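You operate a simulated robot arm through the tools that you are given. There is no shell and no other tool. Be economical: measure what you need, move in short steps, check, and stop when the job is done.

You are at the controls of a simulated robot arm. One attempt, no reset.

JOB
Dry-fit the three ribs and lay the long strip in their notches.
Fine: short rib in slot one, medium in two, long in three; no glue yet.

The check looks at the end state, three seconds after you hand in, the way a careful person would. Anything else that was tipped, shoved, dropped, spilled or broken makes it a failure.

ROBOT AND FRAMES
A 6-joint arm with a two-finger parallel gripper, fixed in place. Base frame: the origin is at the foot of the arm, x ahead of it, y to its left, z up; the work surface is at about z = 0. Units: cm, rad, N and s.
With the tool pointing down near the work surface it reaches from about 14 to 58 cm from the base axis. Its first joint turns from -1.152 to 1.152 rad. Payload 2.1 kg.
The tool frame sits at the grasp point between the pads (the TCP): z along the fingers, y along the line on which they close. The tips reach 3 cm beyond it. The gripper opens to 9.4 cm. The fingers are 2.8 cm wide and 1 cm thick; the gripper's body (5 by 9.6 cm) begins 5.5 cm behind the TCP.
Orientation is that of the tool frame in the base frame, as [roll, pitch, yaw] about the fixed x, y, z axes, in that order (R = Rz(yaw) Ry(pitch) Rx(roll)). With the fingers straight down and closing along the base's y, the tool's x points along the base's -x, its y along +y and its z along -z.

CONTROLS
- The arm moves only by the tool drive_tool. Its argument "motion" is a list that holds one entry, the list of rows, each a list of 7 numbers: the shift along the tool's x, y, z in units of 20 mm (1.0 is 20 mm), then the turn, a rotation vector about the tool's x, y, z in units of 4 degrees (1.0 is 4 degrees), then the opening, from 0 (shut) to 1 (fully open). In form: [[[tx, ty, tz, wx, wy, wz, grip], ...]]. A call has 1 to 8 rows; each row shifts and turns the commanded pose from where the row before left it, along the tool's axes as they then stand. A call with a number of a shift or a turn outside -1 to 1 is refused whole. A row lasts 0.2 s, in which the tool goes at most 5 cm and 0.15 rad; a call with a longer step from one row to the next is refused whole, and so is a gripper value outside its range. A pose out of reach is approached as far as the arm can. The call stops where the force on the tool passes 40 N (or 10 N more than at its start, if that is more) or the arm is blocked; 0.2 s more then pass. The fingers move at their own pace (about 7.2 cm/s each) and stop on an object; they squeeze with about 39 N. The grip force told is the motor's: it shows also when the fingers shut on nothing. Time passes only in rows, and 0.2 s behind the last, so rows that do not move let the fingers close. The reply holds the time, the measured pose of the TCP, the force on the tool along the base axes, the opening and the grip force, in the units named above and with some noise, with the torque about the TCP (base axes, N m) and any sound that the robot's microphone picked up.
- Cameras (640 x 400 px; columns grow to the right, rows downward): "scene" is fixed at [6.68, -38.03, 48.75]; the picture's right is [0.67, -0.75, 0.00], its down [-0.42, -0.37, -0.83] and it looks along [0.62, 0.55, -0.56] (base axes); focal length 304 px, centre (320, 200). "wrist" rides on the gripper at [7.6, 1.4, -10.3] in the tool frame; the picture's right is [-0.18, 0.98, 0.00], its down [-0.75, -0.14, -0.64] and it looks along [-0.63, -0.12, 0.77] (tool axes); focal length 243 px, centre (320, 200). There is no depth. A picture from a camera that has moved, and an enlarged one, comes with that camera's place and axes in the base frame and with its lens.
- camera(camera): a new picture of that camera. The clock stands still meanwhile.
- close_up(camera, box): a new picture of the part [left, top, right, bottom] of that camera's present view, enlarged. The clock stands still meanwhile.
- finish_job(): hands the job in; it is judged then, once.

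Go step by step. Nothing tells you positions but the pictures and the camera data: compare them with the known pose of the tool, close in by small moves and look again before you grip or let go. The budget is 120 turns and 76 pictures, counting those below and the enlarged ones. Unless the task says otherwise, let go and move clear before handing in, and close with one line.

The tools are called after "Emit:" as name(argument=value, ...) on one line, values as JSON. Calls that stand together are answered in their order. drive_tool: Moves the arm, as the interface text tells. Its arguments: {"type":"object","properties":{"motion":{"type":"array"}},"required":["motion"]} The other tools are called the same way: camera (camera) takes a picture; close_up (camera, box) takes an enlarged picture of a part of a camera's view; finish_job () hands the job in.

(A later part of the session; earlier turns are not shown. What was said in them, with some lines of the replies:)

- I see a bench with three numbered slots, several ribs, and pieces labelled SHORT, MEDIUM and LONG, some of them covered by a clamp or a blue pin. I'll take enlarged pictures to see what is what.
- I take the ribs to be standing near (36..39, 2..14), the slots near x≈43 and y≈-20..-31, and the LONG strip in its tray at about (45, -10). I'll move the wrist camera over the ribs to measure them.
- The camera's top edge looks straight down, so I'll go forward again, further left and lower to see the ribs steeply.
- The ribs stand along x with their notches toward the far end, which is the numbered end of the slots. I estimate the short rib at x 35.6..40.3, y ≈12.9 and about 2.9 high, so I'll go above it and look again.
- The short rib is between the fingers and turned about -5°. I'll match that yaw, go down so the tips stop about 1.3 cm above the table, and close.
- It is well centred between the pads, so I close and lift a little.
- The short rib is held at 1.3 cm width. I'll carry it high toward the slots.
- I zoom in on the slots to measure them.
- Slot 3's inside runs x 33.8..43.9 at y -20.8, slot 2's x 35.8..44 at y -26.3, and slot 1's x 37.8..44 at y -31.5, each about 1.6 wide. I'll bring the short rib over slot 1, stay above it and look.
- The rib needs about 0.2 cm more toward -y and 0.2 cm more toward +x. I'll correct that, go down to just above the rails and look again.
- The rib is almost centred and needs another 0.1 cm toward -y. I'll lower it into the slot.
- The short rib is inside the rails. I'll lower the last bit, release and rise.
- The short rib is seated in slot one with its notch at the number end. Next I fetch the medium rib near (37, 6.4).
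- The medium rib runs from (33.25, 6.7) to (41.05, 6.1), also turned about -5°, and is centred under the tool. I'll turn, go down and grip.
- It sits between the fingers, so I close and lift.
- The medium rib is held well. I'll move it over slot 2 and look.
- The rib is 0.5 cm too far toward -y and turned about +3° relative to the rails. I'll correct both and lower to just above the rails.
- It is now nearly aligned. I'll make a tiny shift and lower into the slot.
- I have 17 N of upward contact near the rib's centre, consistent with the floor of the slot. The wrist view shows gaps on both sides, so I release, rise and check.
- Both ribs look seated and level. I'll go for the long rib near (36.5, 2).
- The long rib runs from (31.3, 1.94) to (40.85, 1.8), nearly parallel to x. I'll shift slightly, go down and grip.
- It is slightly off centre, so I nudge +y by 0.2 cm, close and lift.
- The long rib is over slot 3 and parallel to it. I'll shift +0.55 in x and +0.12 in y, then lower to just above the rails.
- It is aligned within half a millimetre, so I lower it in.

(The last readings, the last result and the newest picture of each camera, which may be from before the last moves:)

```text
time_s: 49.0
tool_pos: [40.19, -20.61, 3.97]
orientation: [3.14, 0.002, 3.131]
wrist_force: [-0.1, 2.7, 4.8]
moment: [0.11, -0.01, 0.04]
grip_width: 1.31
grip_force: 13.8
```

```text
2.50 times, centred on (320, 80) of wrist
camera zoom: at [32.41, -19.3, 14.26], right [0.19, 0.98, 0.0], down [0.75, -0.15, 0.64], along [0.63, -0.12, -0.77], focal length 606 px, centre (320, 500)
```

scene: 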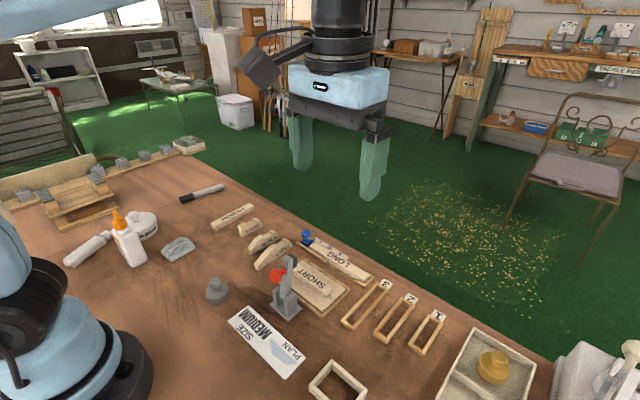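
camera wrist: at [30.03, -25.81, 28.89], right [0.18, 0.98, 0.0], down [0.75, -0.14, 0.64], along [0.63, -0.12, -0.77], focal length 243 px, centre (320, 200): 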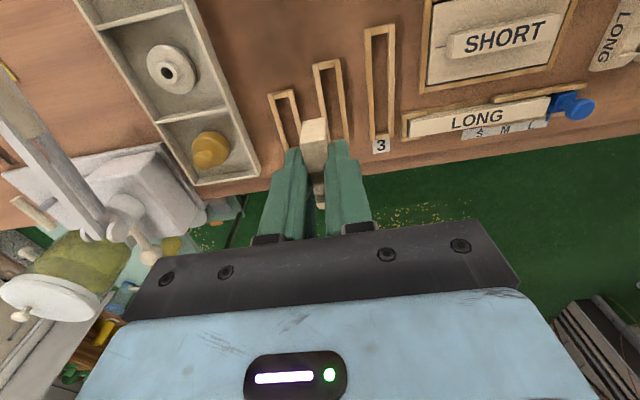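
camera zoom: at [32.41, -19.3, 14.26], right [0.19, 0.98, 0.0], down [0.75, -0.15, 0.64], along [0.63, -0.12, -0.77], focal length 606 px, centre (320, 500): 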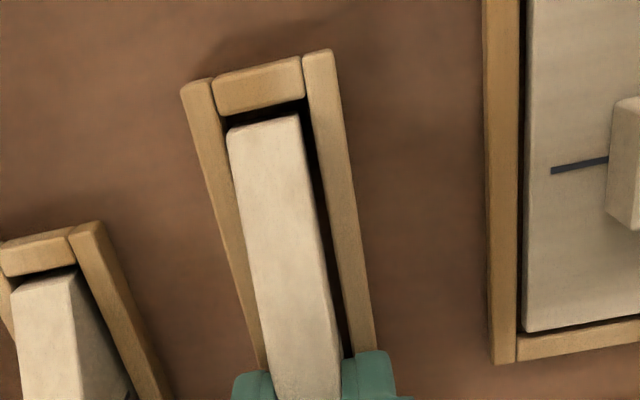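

It is on the floor of the slot. I release and rise, then inspect all three.

Emit:
drive_tool(motion=[[[0, 0, 0, 0, 0, 0, 0.17], [0, 0, 0, 0, 0, 0, 0.28], [0, 0, 0, 0, 0, 0, 0.33], [0, 0, -0.5, 0, 0, 0, 0.33], [0, 0, -1, 0, 0, 0, 0.33], [0, 0, -1, 0, 0, 0, 0.33], [0, 0, -1, 0, 0, -0.2, 0.33], [0, -0.5, -1, 0, 0, 0, 0.33]]])

Emit:
drive_tool(motion=[[[0.5, -1, -1, 0, 0, 0, 0.4], [0.5, -1, -1, 0, 0, 0, 0.4], [0.3, -0.5, -1, 0, 0, 0, 0.4], [0, 0, 0, 0, 0, 0, 0.4]]])

Emit:
close_up(camera="wrist", box=[220, 0, 460, 160])

Emit:
close_up(camera="scene", box=[340, 265, 460, 360])

```text
time_s: 50.8
tool_pos: [40.1, -21.57, 13.02]
orientation: [3.141, 0.003, -3.139]
wrist_force: [0.6, 0.8, -1.1]
moment: [0.03, -0.01, 0.03]
grip_width: 3.08
grip_force: 0.1
```

```text
time_s: 51.8
tool_pos: [37.47, -26.46, 19.03]
orientation: [3.141, 0.001, -3.137]
wrist_force: [-0.1, 0.0, 0.6]
moment: [0.01, 0.01, 0.0]
grip_width: 3.76
grip_force: 0.1
```

```text
2.50 times, centred on (340, 80) of wrist
camera zoom: at [29.93, -25.32, 29.27], right [0.18, 0.98, 0.0], down [0.75, -0.14, 0.64], along [0.63, -0.12, -0.77], focal length 606 px, centre (270, 500)
```

zoom: 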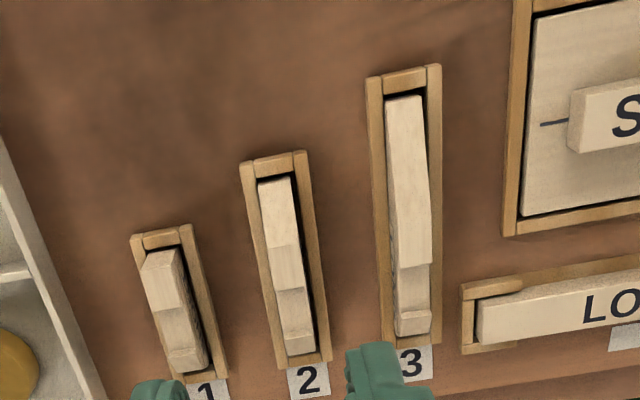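

```text
4.21 times, centred on (400, 312) of scene
camera zoom: at [6.68, -38.03, 48.75], right [0.67, -0.75, 0.0], down [-0.42, -0.37, -0.83], along [0.62, 0.55, -0.56], focal length 1282 px, centre (-17, -274)
```

zoom: 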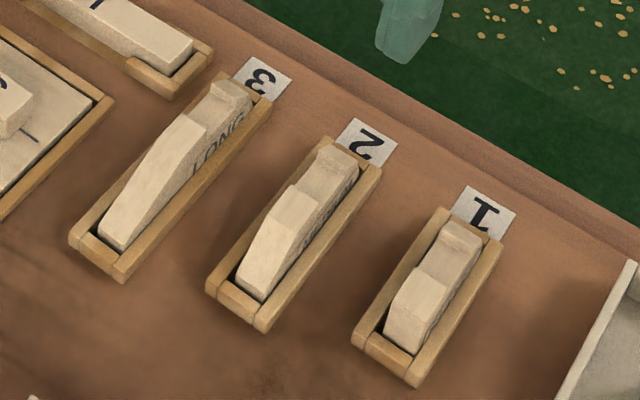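

All three ribs are seated, and their notches line up at x ≈39.75..42.0 with rib y's of -21, -26.35 and -31.65. Now I look at the LONG strip in its tray.

Emit:
drive_tool(motion=[[[-0.2, 1, 0, 0, 0, 0, 0.4], [-0.2, 1, 0, 0, 0, 0, 0.4], [-0.2, 1, 0, 0, 0, 0, 0.4], [-0.2, 1, 0, 0, 0, 0, 0.4], [-0.2, 1, 0, 0, 0, 0, 0.4], [0, 1, 0, 0, 0, 0, 0.4], [0, 1, 0, 0, 0, 0, 0.4], [0, 0.3, 0, 0, 0, 0, 0.4]]])

Emit:
close_up(camera="wrist", box=[200, 0, 440, 160])

Emit:
close_up(camera="scene", box=[270, 220, 390, 310])

```text
time_s: 53.6
tool_pos: [39.28, -11.96, 19.04]
orientation: [3.141, 0.002, -3.138]
wrist_force: [0.2, 0.3, 0.0]
moment: [-0.01, -0.01, 0.0]
grip_width: 3.79
grip_force: 0.0
```

```text
2.50 times, centred on (320, 80) of wrist
camera zoom: at [31.69, -10.77, 29.34], right [0.18, 0.98, 0.0], down [0.75, -0.14, 0.64], along [0.63, -0.12, -0.77], focal length 606 px, centre (320, 500)
```

zoom: 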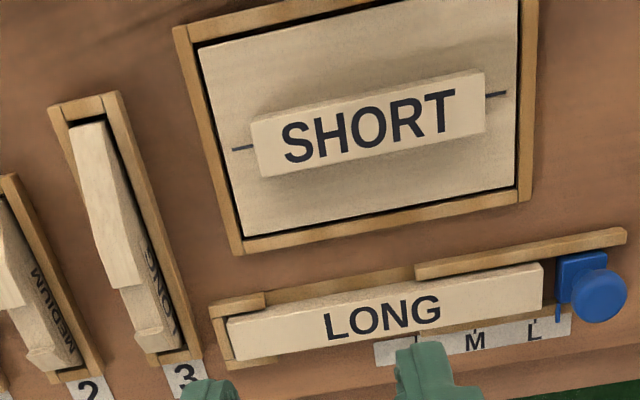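

```text
4.44 times, centred on (330, 265) of scene
camera zoom: at [6.69, -38.03, 48.75], right [0.67, -0.75, 0.0], down [-0.42, -0.37, -0.83], along [0.62, 0.55, -0.56], focal length 1353 px, centre (276, -89)
```

zoom: 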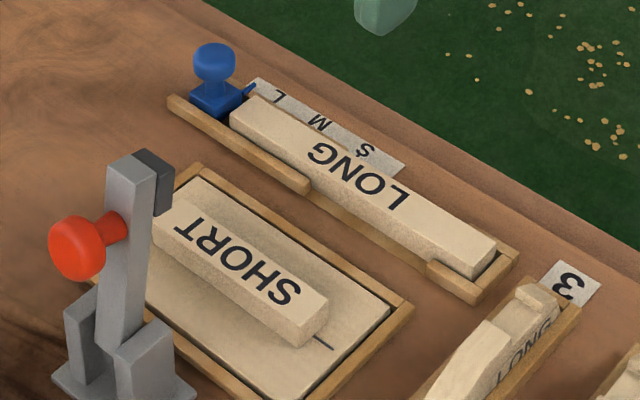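

The LONG strip lies at about x 42.6..44.6 and y -17.5..-2.7, with the near rail open between y ≈ -15.5 and -8.3. I'll grip it near y -12.5 so the fingers end up between ribs 1 and 2. First I'll go above it and turn the gripper 90°.

Emit:
drive_tool(motion=[[[-0.7, -0.25, 0, 0, 0, -1, 0.4], [-0.7, 0, 0, 0, 0, -1, 0.4], [-0.7, 0, 0, 0, 0, -1, 0.4], [0, 0, 0, 0, 0, -1, 0.4], [0, 0, 0, 0, 0, -1, 0.4], [0, 0, 0, 0, 0, -1, 0.4], [0, 0, 0, 0, 0, -1, 0.4], [0, 0, 0, 0, 0, -1, 0.4]]])

Emit:
drive_tool(motion=[[[0, 0, 0, 0, 0, -1, 0.4], [0, 0, 0, 0, 0, -1, 0.4], [0, 0, 0, 0, 0, -1, 0.4], [0, 0, 0, 0, 0, -1, 0.4], [0, 0, 0, 0, 0, -1, 0.4], [0, 0, 0, 0, 0, -1, 0.4], [0, 0, 0, 0, 0, -1, 0.4], [0, 0, 0, 0, 0, -1, 0.4]]])

Emit:
drive_tool(motion=[[[0, 0, 0, 0, 0, -1, 0.4], [0, 0, 0, 0, 0, -1, 0.4], [0, 0, 0, 0, 0, -1, 0.4], [0, 0, 0, 0, 0, -1, 0.4], [0, 0, 0, 0, 0, -1, 0.4], [0, 0, 0, 0, 0, -1, 0.4], [0, 0, 0, 0, 0, -0.5, 0.4], [0, 0, 0, 0, 0, 0, 0.4]]])

Emit:
camera(camera="wrist")

```text
time_s: 55.4
tool_pos: [43.5, -12.25, 18.97]
orientation: [-3.138, 0.002, -2.577]
wrist_force: [0.7, 0.5, 0.0]
moment: [0.0, 0.02, -0.02]
grip_width: 3.75
grip_force: 0.1
```

```text
time_s: 57.2
tool_pos: [43.38, -12.15, 19.16]
orientation: [-3.139, 0.003, -2.019]
wrist_force: [-0.6, -0.7, 0.3]
moment: [-0.02, 0.0, 0.0]
grip_width: 3.76
grip_force: 0.1
```

```text
time_s: 59.0
tool_pos: [43.48, -12.26, 18.98]
orientation: [3.141, 0.0, -1.568]
wrist_force: [-1.1, -0.3, -0.1]
moment: [0.01, -0.01, 0.01]
grip_width: 3.75
grip_force: 0.1
```

```text
34 pictures are left
camera wrist: at [42.12, -20.01, 29.24], right [-0.98, 0.18, 0.0], down [0.14, 0.75, 0.64], along [0.12, 0.63, -0.77], focal length 243 px, centre (320, 200)
```

wrist: 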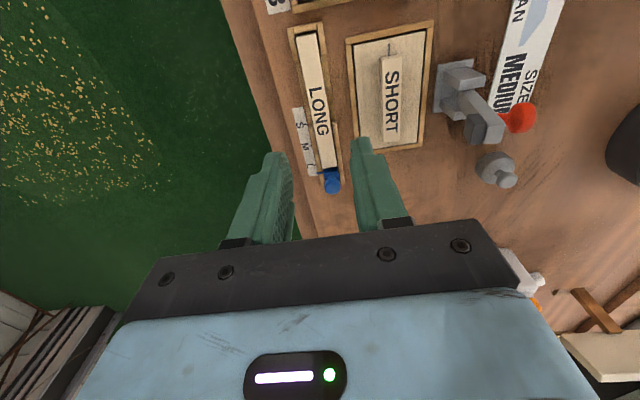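

Emit:
drive_tool(motion=[[[0, 0, 1, 0, 0, 0, 0.4], [0, 0, 1, 0, 0, 0, 0.4], [0, 0, 1, 0, 0, 0, 0.4], [0, 0, 1, 0, 0, 0, 0.4], [0, 0, 0, 0, 0, 0, 0.4]]])

Emit:
close_up(camera="wrist", box=[240, 20, 440, 180])

```text
time_s: 60.2
tool_pos: [43.51, -12.15, 10.93]
orientation: [-3.14, 0.0, -1.567]
wrist_force: [0.7, 0.6, -0.7]
moment: [-0.01, 0.01, 0.0]
grip_width: 3.76
grip_force: 0.0
```

```text
2.50 times, centred on (340, 100) of wrist
camera zoom: at [42.12, -20.06, 21.27], right [-0.98, 0.18, 0.0], down [0.14, 0.75, 0.64], along [0.12, 0.63, -0.77], focal length 606 px, centre (270, 450)
```

zoom: 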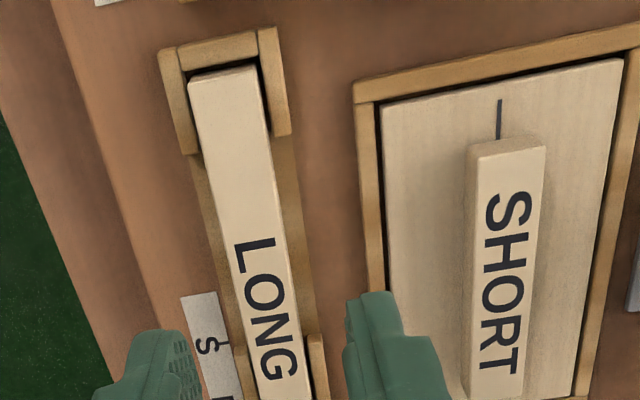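

From here both side rails are clearly open between y -15.6 and -8.6, and the strip is centred at x ≈44.0. I'll shift +0.5 in x and -0.5 in y, go down and check before closing.

Emit:
drive_tool(motion=[[[0.25, -0.25, 0.6, 0, 0, 0.2, 0.4], [0, 0, 1, 0, 0, 0, 0.4], [0, 0, 1, 0, 0, 0, 0.4], [0, 0, 0.7, 0, 0, 0, 0.4], [0, 0, 0, 0, 0, 0, 0.4]]])

Emit:
close_up(camera="wrist", box=[240, 40, 440, 200])

Emit:
close_up(camera="scene", box=[290, 210, 400, 300])

```text
time_s: 61.4
tool_pos: [43.99, -12.52, 4.29]
orientation: [-3.139, -0.001, -1.581]
wrist_force: [0.4, -0.1, 0.0]
moment: [0.02, -0.01, 0.03]
grip_width: 3.78
grip_force: 0.0
```

```text
2.50 times, centred on (340, 120) of wrist
camera zoom: at [42.55, -20.39, 14.6], right [-0.98, 0.19, 0.0], down [0.15, 0.75, 0.64], along [0.13, 0.63, -0.77], focal length 606 px, centre (270, 400)
```

zoom: 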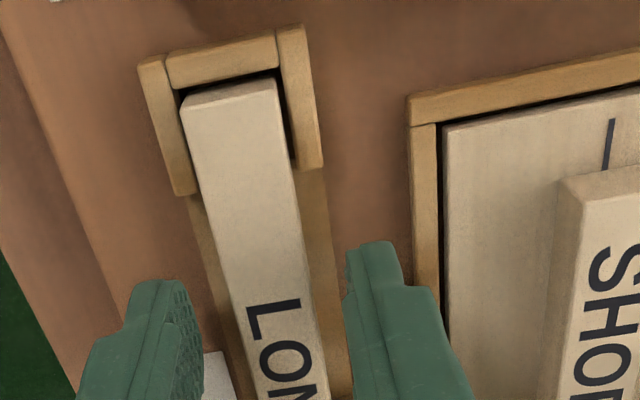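

```text
4.44 times, centred on (345, 255) of scene
camera zoom: at [6.68, -38.03, 48.75], right [0.67, -0.75, 0.0], down [-0.42, -0.37, -0.83], along [0.62, 0.55, -0.56], focal length 1353 px, centre (209, -44)
```

zoom: 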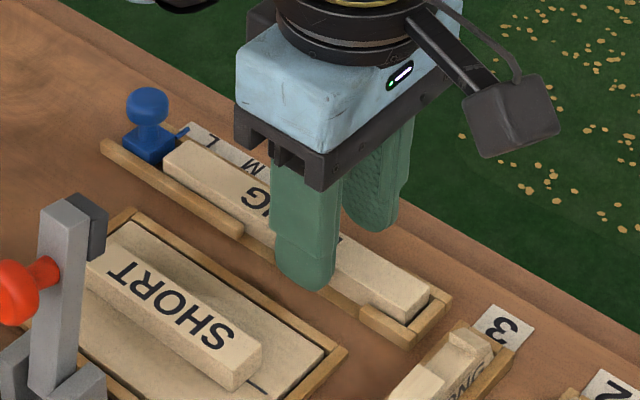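

The strip is between the fingers. After a small shift to centre, I go down 0.5 cm, close and lift straight up.

Emit:
drive_tool(motion=[[[0, 0.06, 0.25, 0, 0, 0, 0.35], [0, 0, 0, 0, 0, 0, 0.2], [0, 0, 0, 0, 0, 0, 0], [0, 0, 0, 0, 0, 0, 0], [0, 0, 0, 0, 0, 0, 0]]])

Emit:
drive_tool(motion=[[[0, 0, -0.3, 0, 0, 0, 0], [0, 0, -0.5, 0, 0, 0, 0], [0, 0, -0.7, 0, 0, 0, 0], [0, 0, -1, 0, 0, 0, 0], [0, 0, -1, 0, 0, 0, 0], [0, 0, 0, 0, 0, 0, 0]]])

Emit:
camera(camera="wrist")

Emit:
close_up(camera="scene", box=[270, 200, 450, 320])

```text
time_s: 62.6
tool_pos: [43.88, -12.64, 3.87]
orientation: [-3.139, -0.001, -1.581]
wrist_force: [1.2, -0.3, -0.7]
moment: [-0.02, -0.04, 0.04]
grip_width: 1.83
grip_force: 16.1
```

```text
time_s: 64.0
tool_pos: [43.87, -12.94, 10.95]
orientation: [-3.139, 0.0, -1.583]
wrist_force: [0.0, 0.0, 0.0]
moment: [-0.02, -0.02, 0.0]
grip_width: 1.86
grip_force: 15.8
```

```text
30 pictures are left
camera wrist: at [42.37, -20.65, 21.2], right [-0.98, 0.19, 0.0], down [0.15, 0.75, 0.64], along [0.13, 0.63, -0.77], focal length 243 px, centre (320, 200)
```

wrist: 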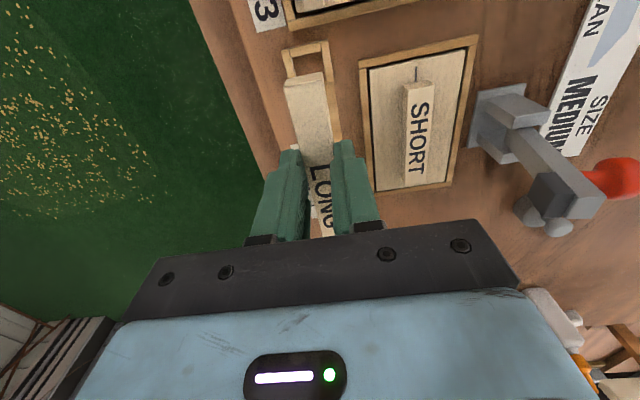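

```text
3.33 times, centred on (360, 260) of scene
camera zoom: at [6.69, -38.03, 48.75], right [0.67, -0.75, 0.0], down [-0.42, -0.37, -0.83], along [0.62, 0.55, -0.56], focal length 1015 px, centre (187, 0)
```

zoom: 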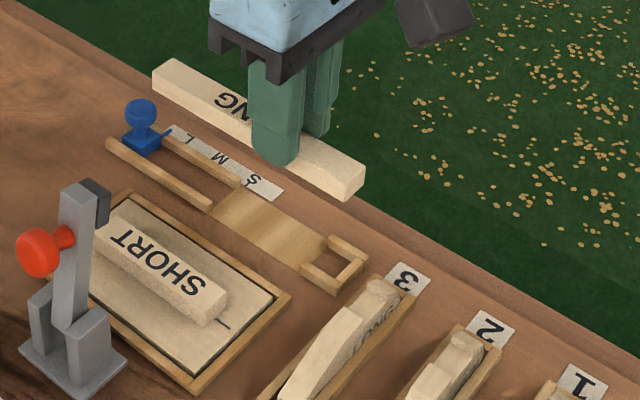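

The strip is held level, with its -y end about 5 cm from the TCP. I'll carry it over the notches to TCP (40.9, -28.8).

Emit:
drive_tool(motion=[[[1, 0.2, 0, 0, 0, 0, 0], [1, 0.2, 0, 0, 0, 0, 0], [1, 0.2, 0, 0, 0, 0, 0], [1, 0.2, 0, 0, 0, 0, 0], [1, 0.2, 0, 0, 0, 0, 0], [1, 0.2, 0, 0, 0, 0, 0], [1, 0.2, 0, 0, 0, 0, 0], [0.95, 0.08, 0, 0, 0, 0, 0]]])

Emit:
drive_tool(motion=[[[0, 0, 1, 0, 0, 0, 0], [0, 0, 0.8, 0, 0, 0, 0], [0, 0, 0, 0, 0, 0, 0]]])

Emit:
close_up(camera="wrist", box=[240, 20, 440, 180])

Emit:
close_up(camera="scene", box=[340, 230, 480, 350])

```text
time_s: 65.8
tool_pos: [40.8, -28.55, 10.8]
orientation: [-3.139, 0.0, -1.583]
wrist_force: [0.1, -0.3, 0.4]
moment: [0.02, 0.03, -0.01]
grip_width: 1.85
grip_force: 16.1
```

```text
time_s: 66.6
tool_pos: [40.72, -28.62, 7.33]
orientation: [-3.139, 0.0, -1.58]
wrist_force: [0.1, -0.4, -0.6]
moment: [0.0, -0.02, 0.02]
grip_width: 1.84
grip_force: 16.2
```

```text
2.50 times, centred on (340, 100) of wrist
camera zoom: at [39.32, -36.35, 17.57], right [-0.98, 0.19, 0.0], down [0.15, 0.75, 0.64], along [0.13, 0.63, -0.77], focal length 606 px, centre (270, 450)
```

zoom: 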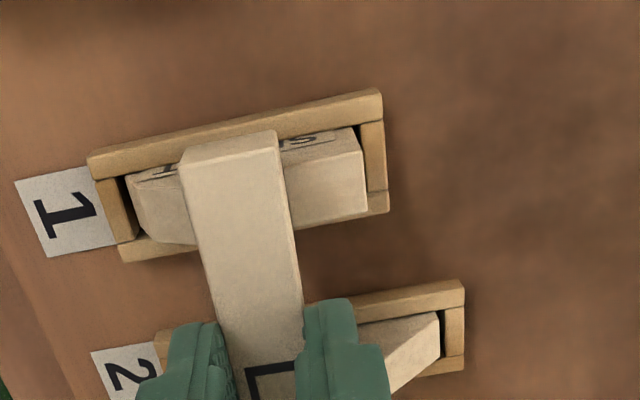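

```text
3.33 times, centred on (410, 290) of scene
camera zoom: at [6.68, -38.03, 48.75], right [0.67, -0.75, 0.0], down [-0.42, -0.37, -0.83], along [0.62, 0.55, -0.56], focal length 1015 px, centre (20, -100)
```

zoom: 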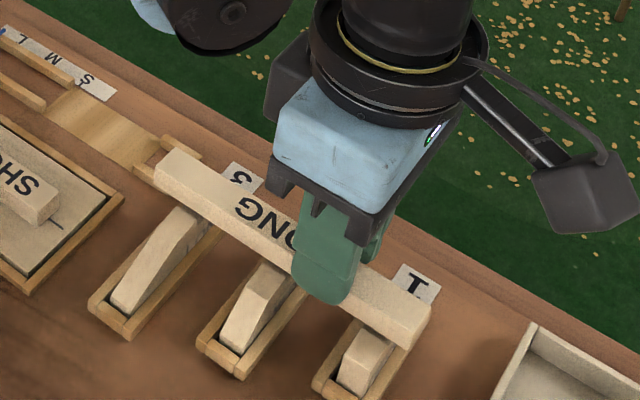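

The strip is about 0.2 cm short of the notch centre in x. I'll correct that, lower to just above the rib tops and check from both cameras.

Emit:
drive_tool(motion=[[[0, -0.1, 0.15, 0, 0, 0, 0], [0, 0, 0.2, 0, 0, 0, 0], [0, 0, 0, 0, 0, 0, 0]]])

Emit:
close_up(camera="wrist", box=[260, 40, 380, 140])

Emit:
close_up(camera="scene", box=[360, 260, 460, 345])

```text
time_s: 67.4
tool_pos: [41.09, -28.62, 6.67]
orientation: [-3.14, 0.0, -1.582]
wrist_force: [0.5, -0.5, 0.1]
moment: [0.01, -0.01, 0.0]
grip_width: 1.86
grip_force: 15.8
```

```text
4.00 times, centred on (320, 90) of wrist
camera zoom: at [39.62, -36.3, 16.92], right [-0.98, 0.19, 0.0], down [0.15, 0.75, 0.64], along [0.13, 0.63, -0.77], focal length 970 px, centre (320, 640)
```

zoom: 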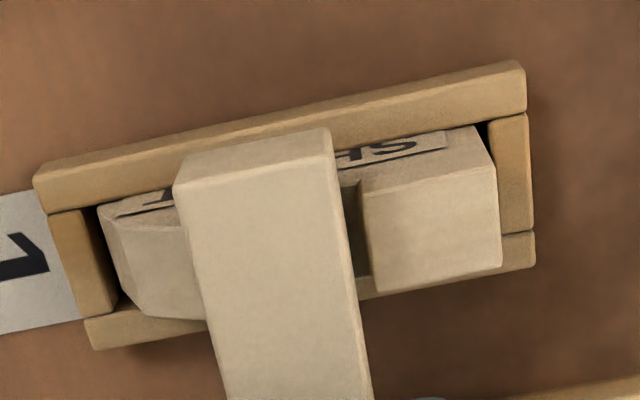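

```text
4.71 times, centred on (410, 302) of scene
camera zoom: at [6.69, -38.03, 48.75], right [0.67, -0.75, 0.0], down [-0.42, -0.37, -0.83], along [0.62, 0.55, -0.56], focal length 1433 px, centre (-104, -282)
```

zoom: 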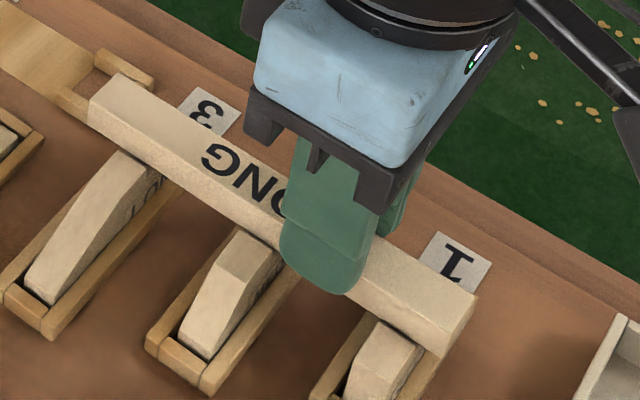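

The strip is turned about 0.03 rad relative to the line of notches. I'll correct that by turning the tool and shift it a hair, then check again from above.

Emit:
drive_tool(motion=[[[0, 0.03, 0, 0, 0, -0.43, 0], [0, 0, 0, 0, 0, 0, 0]]])

Emit:
close_up(camera="wrist", box=[260, 40, 380, 140])

Emit:
close_up(camera="scene", box=[360, 260, 460, 345])

```text
time_s: 68.0
tool_pos: [41.0, -28.49, 6.73]
orientation: [-3.141, -0.001, -1.552]
wrist_force: [0.0, -0.5, -0.4]
moment: [0.01, 0.03, -0.04]
grip_width: 1.85
grip_force: 16.2
```

```text
4.00 times, centred on (320, 90) of wrist
camera zoom: at [39.75, -36.39, 16.9], right [-0.99, 0.16, 0.0], down [0.12, 0.76, 0.64], along [0.11, 0.63, -0.77], focal length 970 px, centre (320, 640)
```

zoom: 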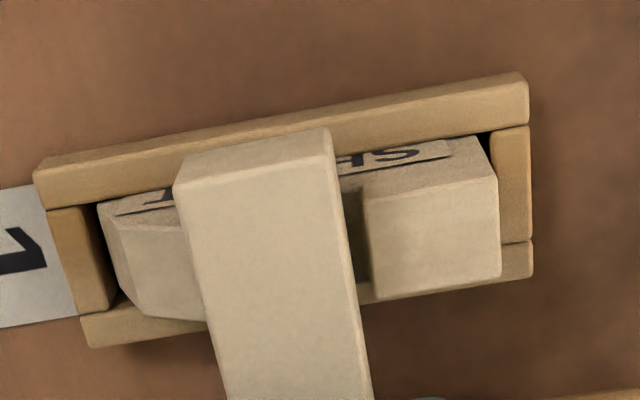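

```text
4.71 times, centred on (410, 302) of scene
camera zoom: at [6.68, -38.03, 48.75], right [0.67, -0.75, 0.0], down [-0.42, -0.37, -0.83], along [0.62, 0.55, -0.56], focal length 1433 px, centre (-104, -282)
```

zoom: 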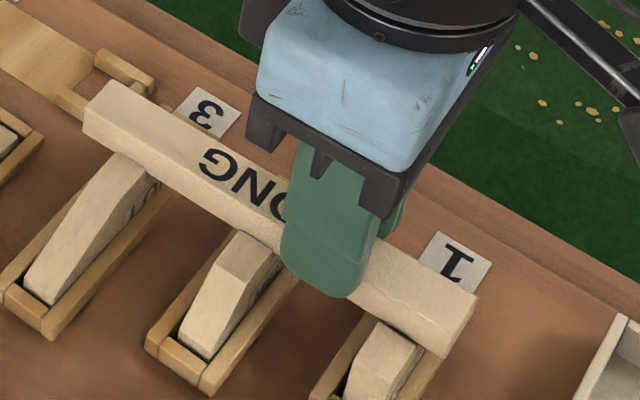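

The strip now measures x 40.15..42.05 and parallel, against notch walls at about 39.94 and 42.15. I'll lower it gently.

Emit:
drive_tool(motion=[[[0, 0, 0.12, 0, 0, 0, 0], [0, 0, 0.12, 0, 0, 0, 0], [0, 0, 0.12, 0, 0, 0, 0], [0, 0, 0.08, 0, 0, 0, 0], [0, 0, 0, 0, 0, 0, 0]]])

Emit:
close_up(camera="scene", box=[360, 260, 460, 345])

Emit:
close_up(camera="wrist", box=[260, 40, 380, 140])

```text
time_s: 69.2
tool_pos: [41.0, -28.65, 5.83]
orientation: [-3.139, 0.0, -1.551]
wrist_force: [1.2, 1.8, 12.5]
moment: [0.03, -0.03, -0.02]
grip_width: 1.87
grip_force: 15.8
```

```text
4.71 times, centred on (410, 302) of scene
camera zoom: at [6.68, -38.02, 48.76], right [0.67, -0.75, 0.0], down [-0.42, -0.37, -0.83], along [0.62, 0.55, -0.56], focal length 1433 px, centre (-104, -282)
```

zoom: 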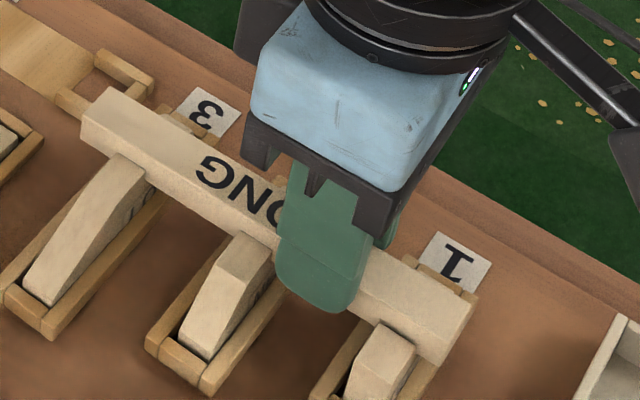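

```text
4.00 times, centred on (320, 90) of wrist
camera zoom: at [39.68, -36.37, 16.08], right [-0.99, 0.16, 0.0], down [0.12, 0.76, 0.64], along [0.11, 0.63, -0.77], focal length 970 px, centre (320, 640)
```

zoom: 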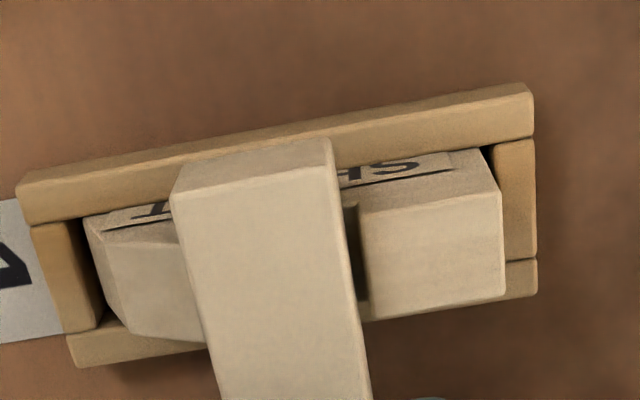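

I feel 12 N of contact and need to know whether the strip is on the notch floors or caught on a lip, so I look closely.

Emit:
close_up(camera="scene", box=[372, 275, 402, 305])

Emit:
close_up(camera="scene", box=[425, 305, 470, 345])

```text
13.33 times, centred on (387, 290) of scene
camera zoom: at [6.68, -38.02, 48.76], right [0.67, -0.75, 0.0], down [-0.42, -0.37, -0.83], along [0.62, 0.55, -0.56], focal length 4060 px, centre (-573, -1000)
```

zoom: 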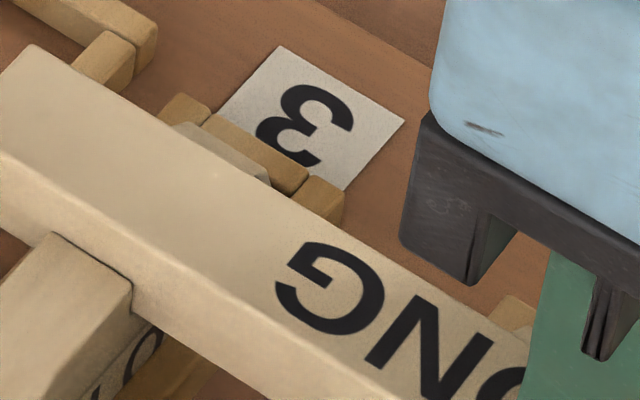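

```text
10.00 times, centred on (448, 325) of scene
camera zoom: at [6.68, -38.02, 48.76], right [0.67, -0.75, 0.0], down [-0.42, -0.37, -0.83], along [0.62, 0.55, -0.56], focal length 3045 px, centre (-955, -1050)
```

zoom: 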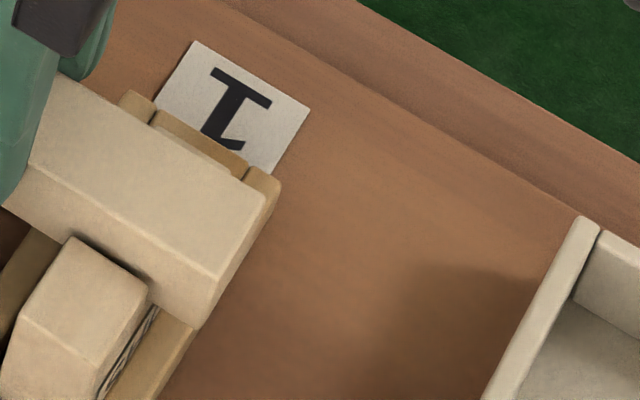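

The strip's bottom is clearly below the rib tops at both end ribs, so it sits inside the notches on their floors. I ease the pressure, open and rise.

Emit:
drive_tool(motion=[[[0, 0, -0.02, 0, 0, 0, 0], [0, 0, 0, 0, 0, 0, 0.22], [0, 0, 0, 0, 0, 0, 0.27], [0, 0, 0, 0, 0, 0, 0.32], [0, 0, -0.3, 0, 0, 0, 0.32], [0, 0, -0.7, 0, 0, 0, 0.32], [0, 0, -1, 0, 0, 0, 0.32], [0, 0, -1, 0, 0, 0, 0.32]]])

Emit:
drive_tool(motion=[[[0, 0, -1, 0, 0, 0, 0.32], [0, 0.3, -1, 0, 0, 0, 0.32], [0, 1, -1, 0, 0, 0, 0.32], [0, 1, -1, 0, 0, 0, 0.32], [0, 1, 0, 0, 0, 0, 0.32], [0, 1, 0, 0, 0, 0, 0.32], [0, 0, 0, 0, 0, 0, 0.32]]])

Emit:
close_up(camera="scene", box=[350, 255, 470, 350])

Emit:
camera(camera="scene")

Emit:
camera(camera="wrist")

```text
time_s: 71.0
tool_pos: [40.91, -28.65, 11.64]
orientation: [-3.14, 0.0, -1.552]
wrist_force: [1.1, 0.4, 0.1]
moment: [-0.02, 0.0, -0.02]
grip_width: 3.03
grip_force: 0.1
```

```text
time_s: 72.6
tool_pos: [32.41, -28.74, 19.4]
orientation: [-3.141, -0.001, -1.552]
wrist_force: [0.5, -0.6, 0.3]
moment: [-0.02, 0.0, -0.01]
grip_width: 3.03
grip_force: 0.0
```

```text
4.21 times, centred on (410, 302) of scene
camera zoom: at [6.68, -38.03, 48.75], right [0.67, -0.75, 0.0], down [-0.42, -0.37, -0.83], along [0.62, 0.55, -0.56], focal length 1282 px, centre (-59, -232)
```

zoom: 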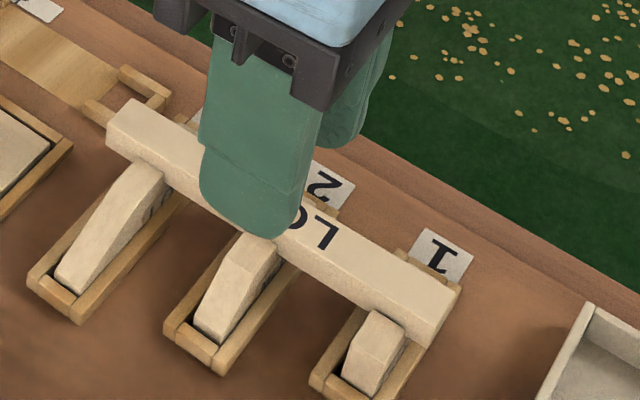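

```text
17 pictures are left
```

scene: 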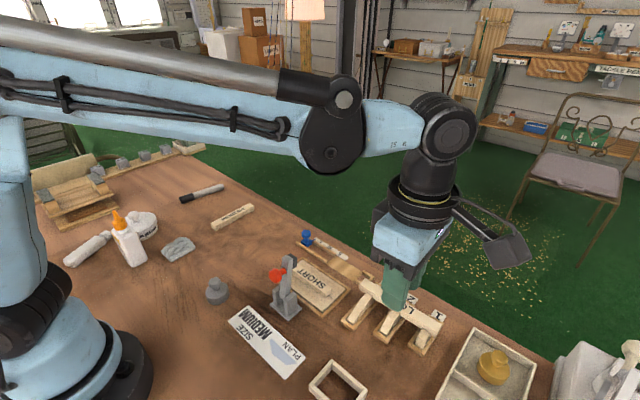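

```text
16 pictures are left
camera wrist: at [31.09, -36.61, 29.73], right [-0.99, 0.16, 0.0], down [0.12, 0.76, 0.64], along [0.11, 0.63, -0.77], focal length 243 px, centre (320, 200)
```

wrist: 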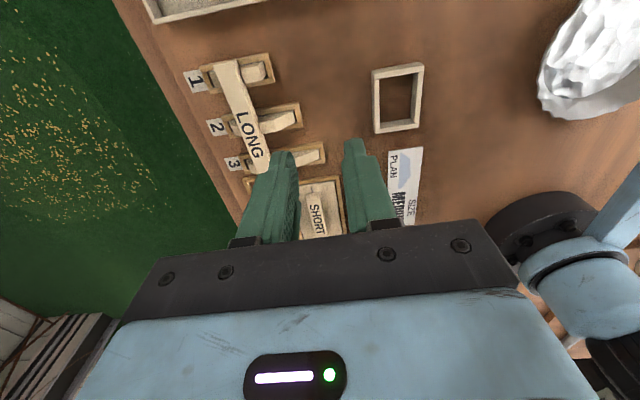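

The strip lies across all three ribs. I'll back off further and take a last clear look.

Emit:
drive_tool(motion=[[[-1, 1, -0.5, 0, 0, 0, 0.32], [-1, 1, -0.5, 0, 0, 0, 0.32], [-1, 1, -0.5, 0, 0, 0, 0.32], [-1, 0, 0, 0, 0, 0, 0.32], [-1, 0, 0, 0, 0, 0, 0.32], [-1, 0, 0, 0, 0, 0, 0.32], [-1, 0, 0, 0, 0, 0, 0.32], [-1, 0, 0, 0, 0, 0, 0.32]]])

Emit:
close_up(camera="scene", box=[330, 265, 460, 355])

Emit:
close_up(camera="wrist", box=[100, 0, 320, 160])

```text
time_s: 74.4
tool_pos: [25.96, -12.83, 22.71]
orientation: [-3.139, 0.0, -1.551]
wrist_force: [0.4, -0.1, -1.1]
moment: [-0.02, -0.02, 0.01]
grip_width: 3.0
grip_force: 0.1
```

```text
4.44 times, centred on (395, 310) of scene
camera zoom: at [6.68, -38.03, 48.75], right [0.67, -0.75, 0.0], down [-0.42, -0.37, -0.83], along [0.62, 0.55, -0.56], focal length 1353 px, centre (-13, -289)
```

zoom: 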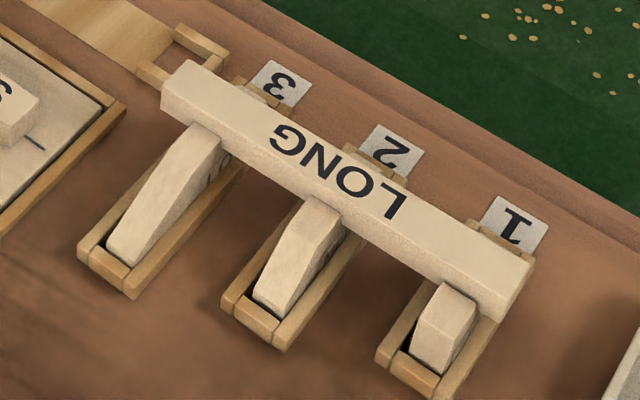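

```text
2.50 times, centred on (210, 80) of wrist
camera zoom: at [24.74, -20.57, 32.98], right [-0.99, 0.16, 0.0], down [0.12, 0.76, 0.64], along [0.11, 0.63, -0.77], focal length 606 px, centre (595, 500)
```

zoom: 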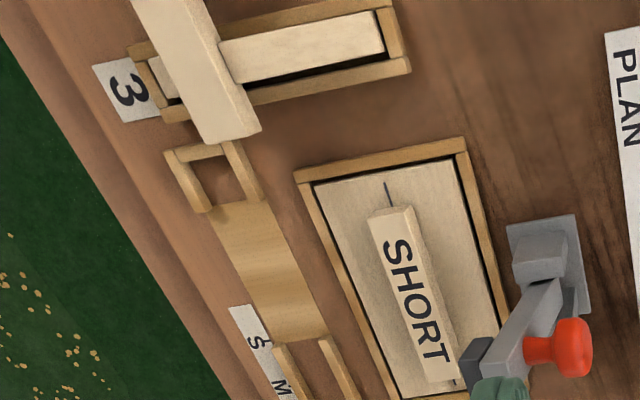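

The three ribs are in their slots and the LONG strip lies level in all three notches. The clamp, stop and other parts haven't moved and the gripper is clear, so I'm handing in.

Emit:
finish_job()

```text
The job is handed in.
```

I put the short, medium and long ribs in slots one, two and three and laid the LONG strip across their notches, with no glue; the last pictures showed it level and nothing else moved.
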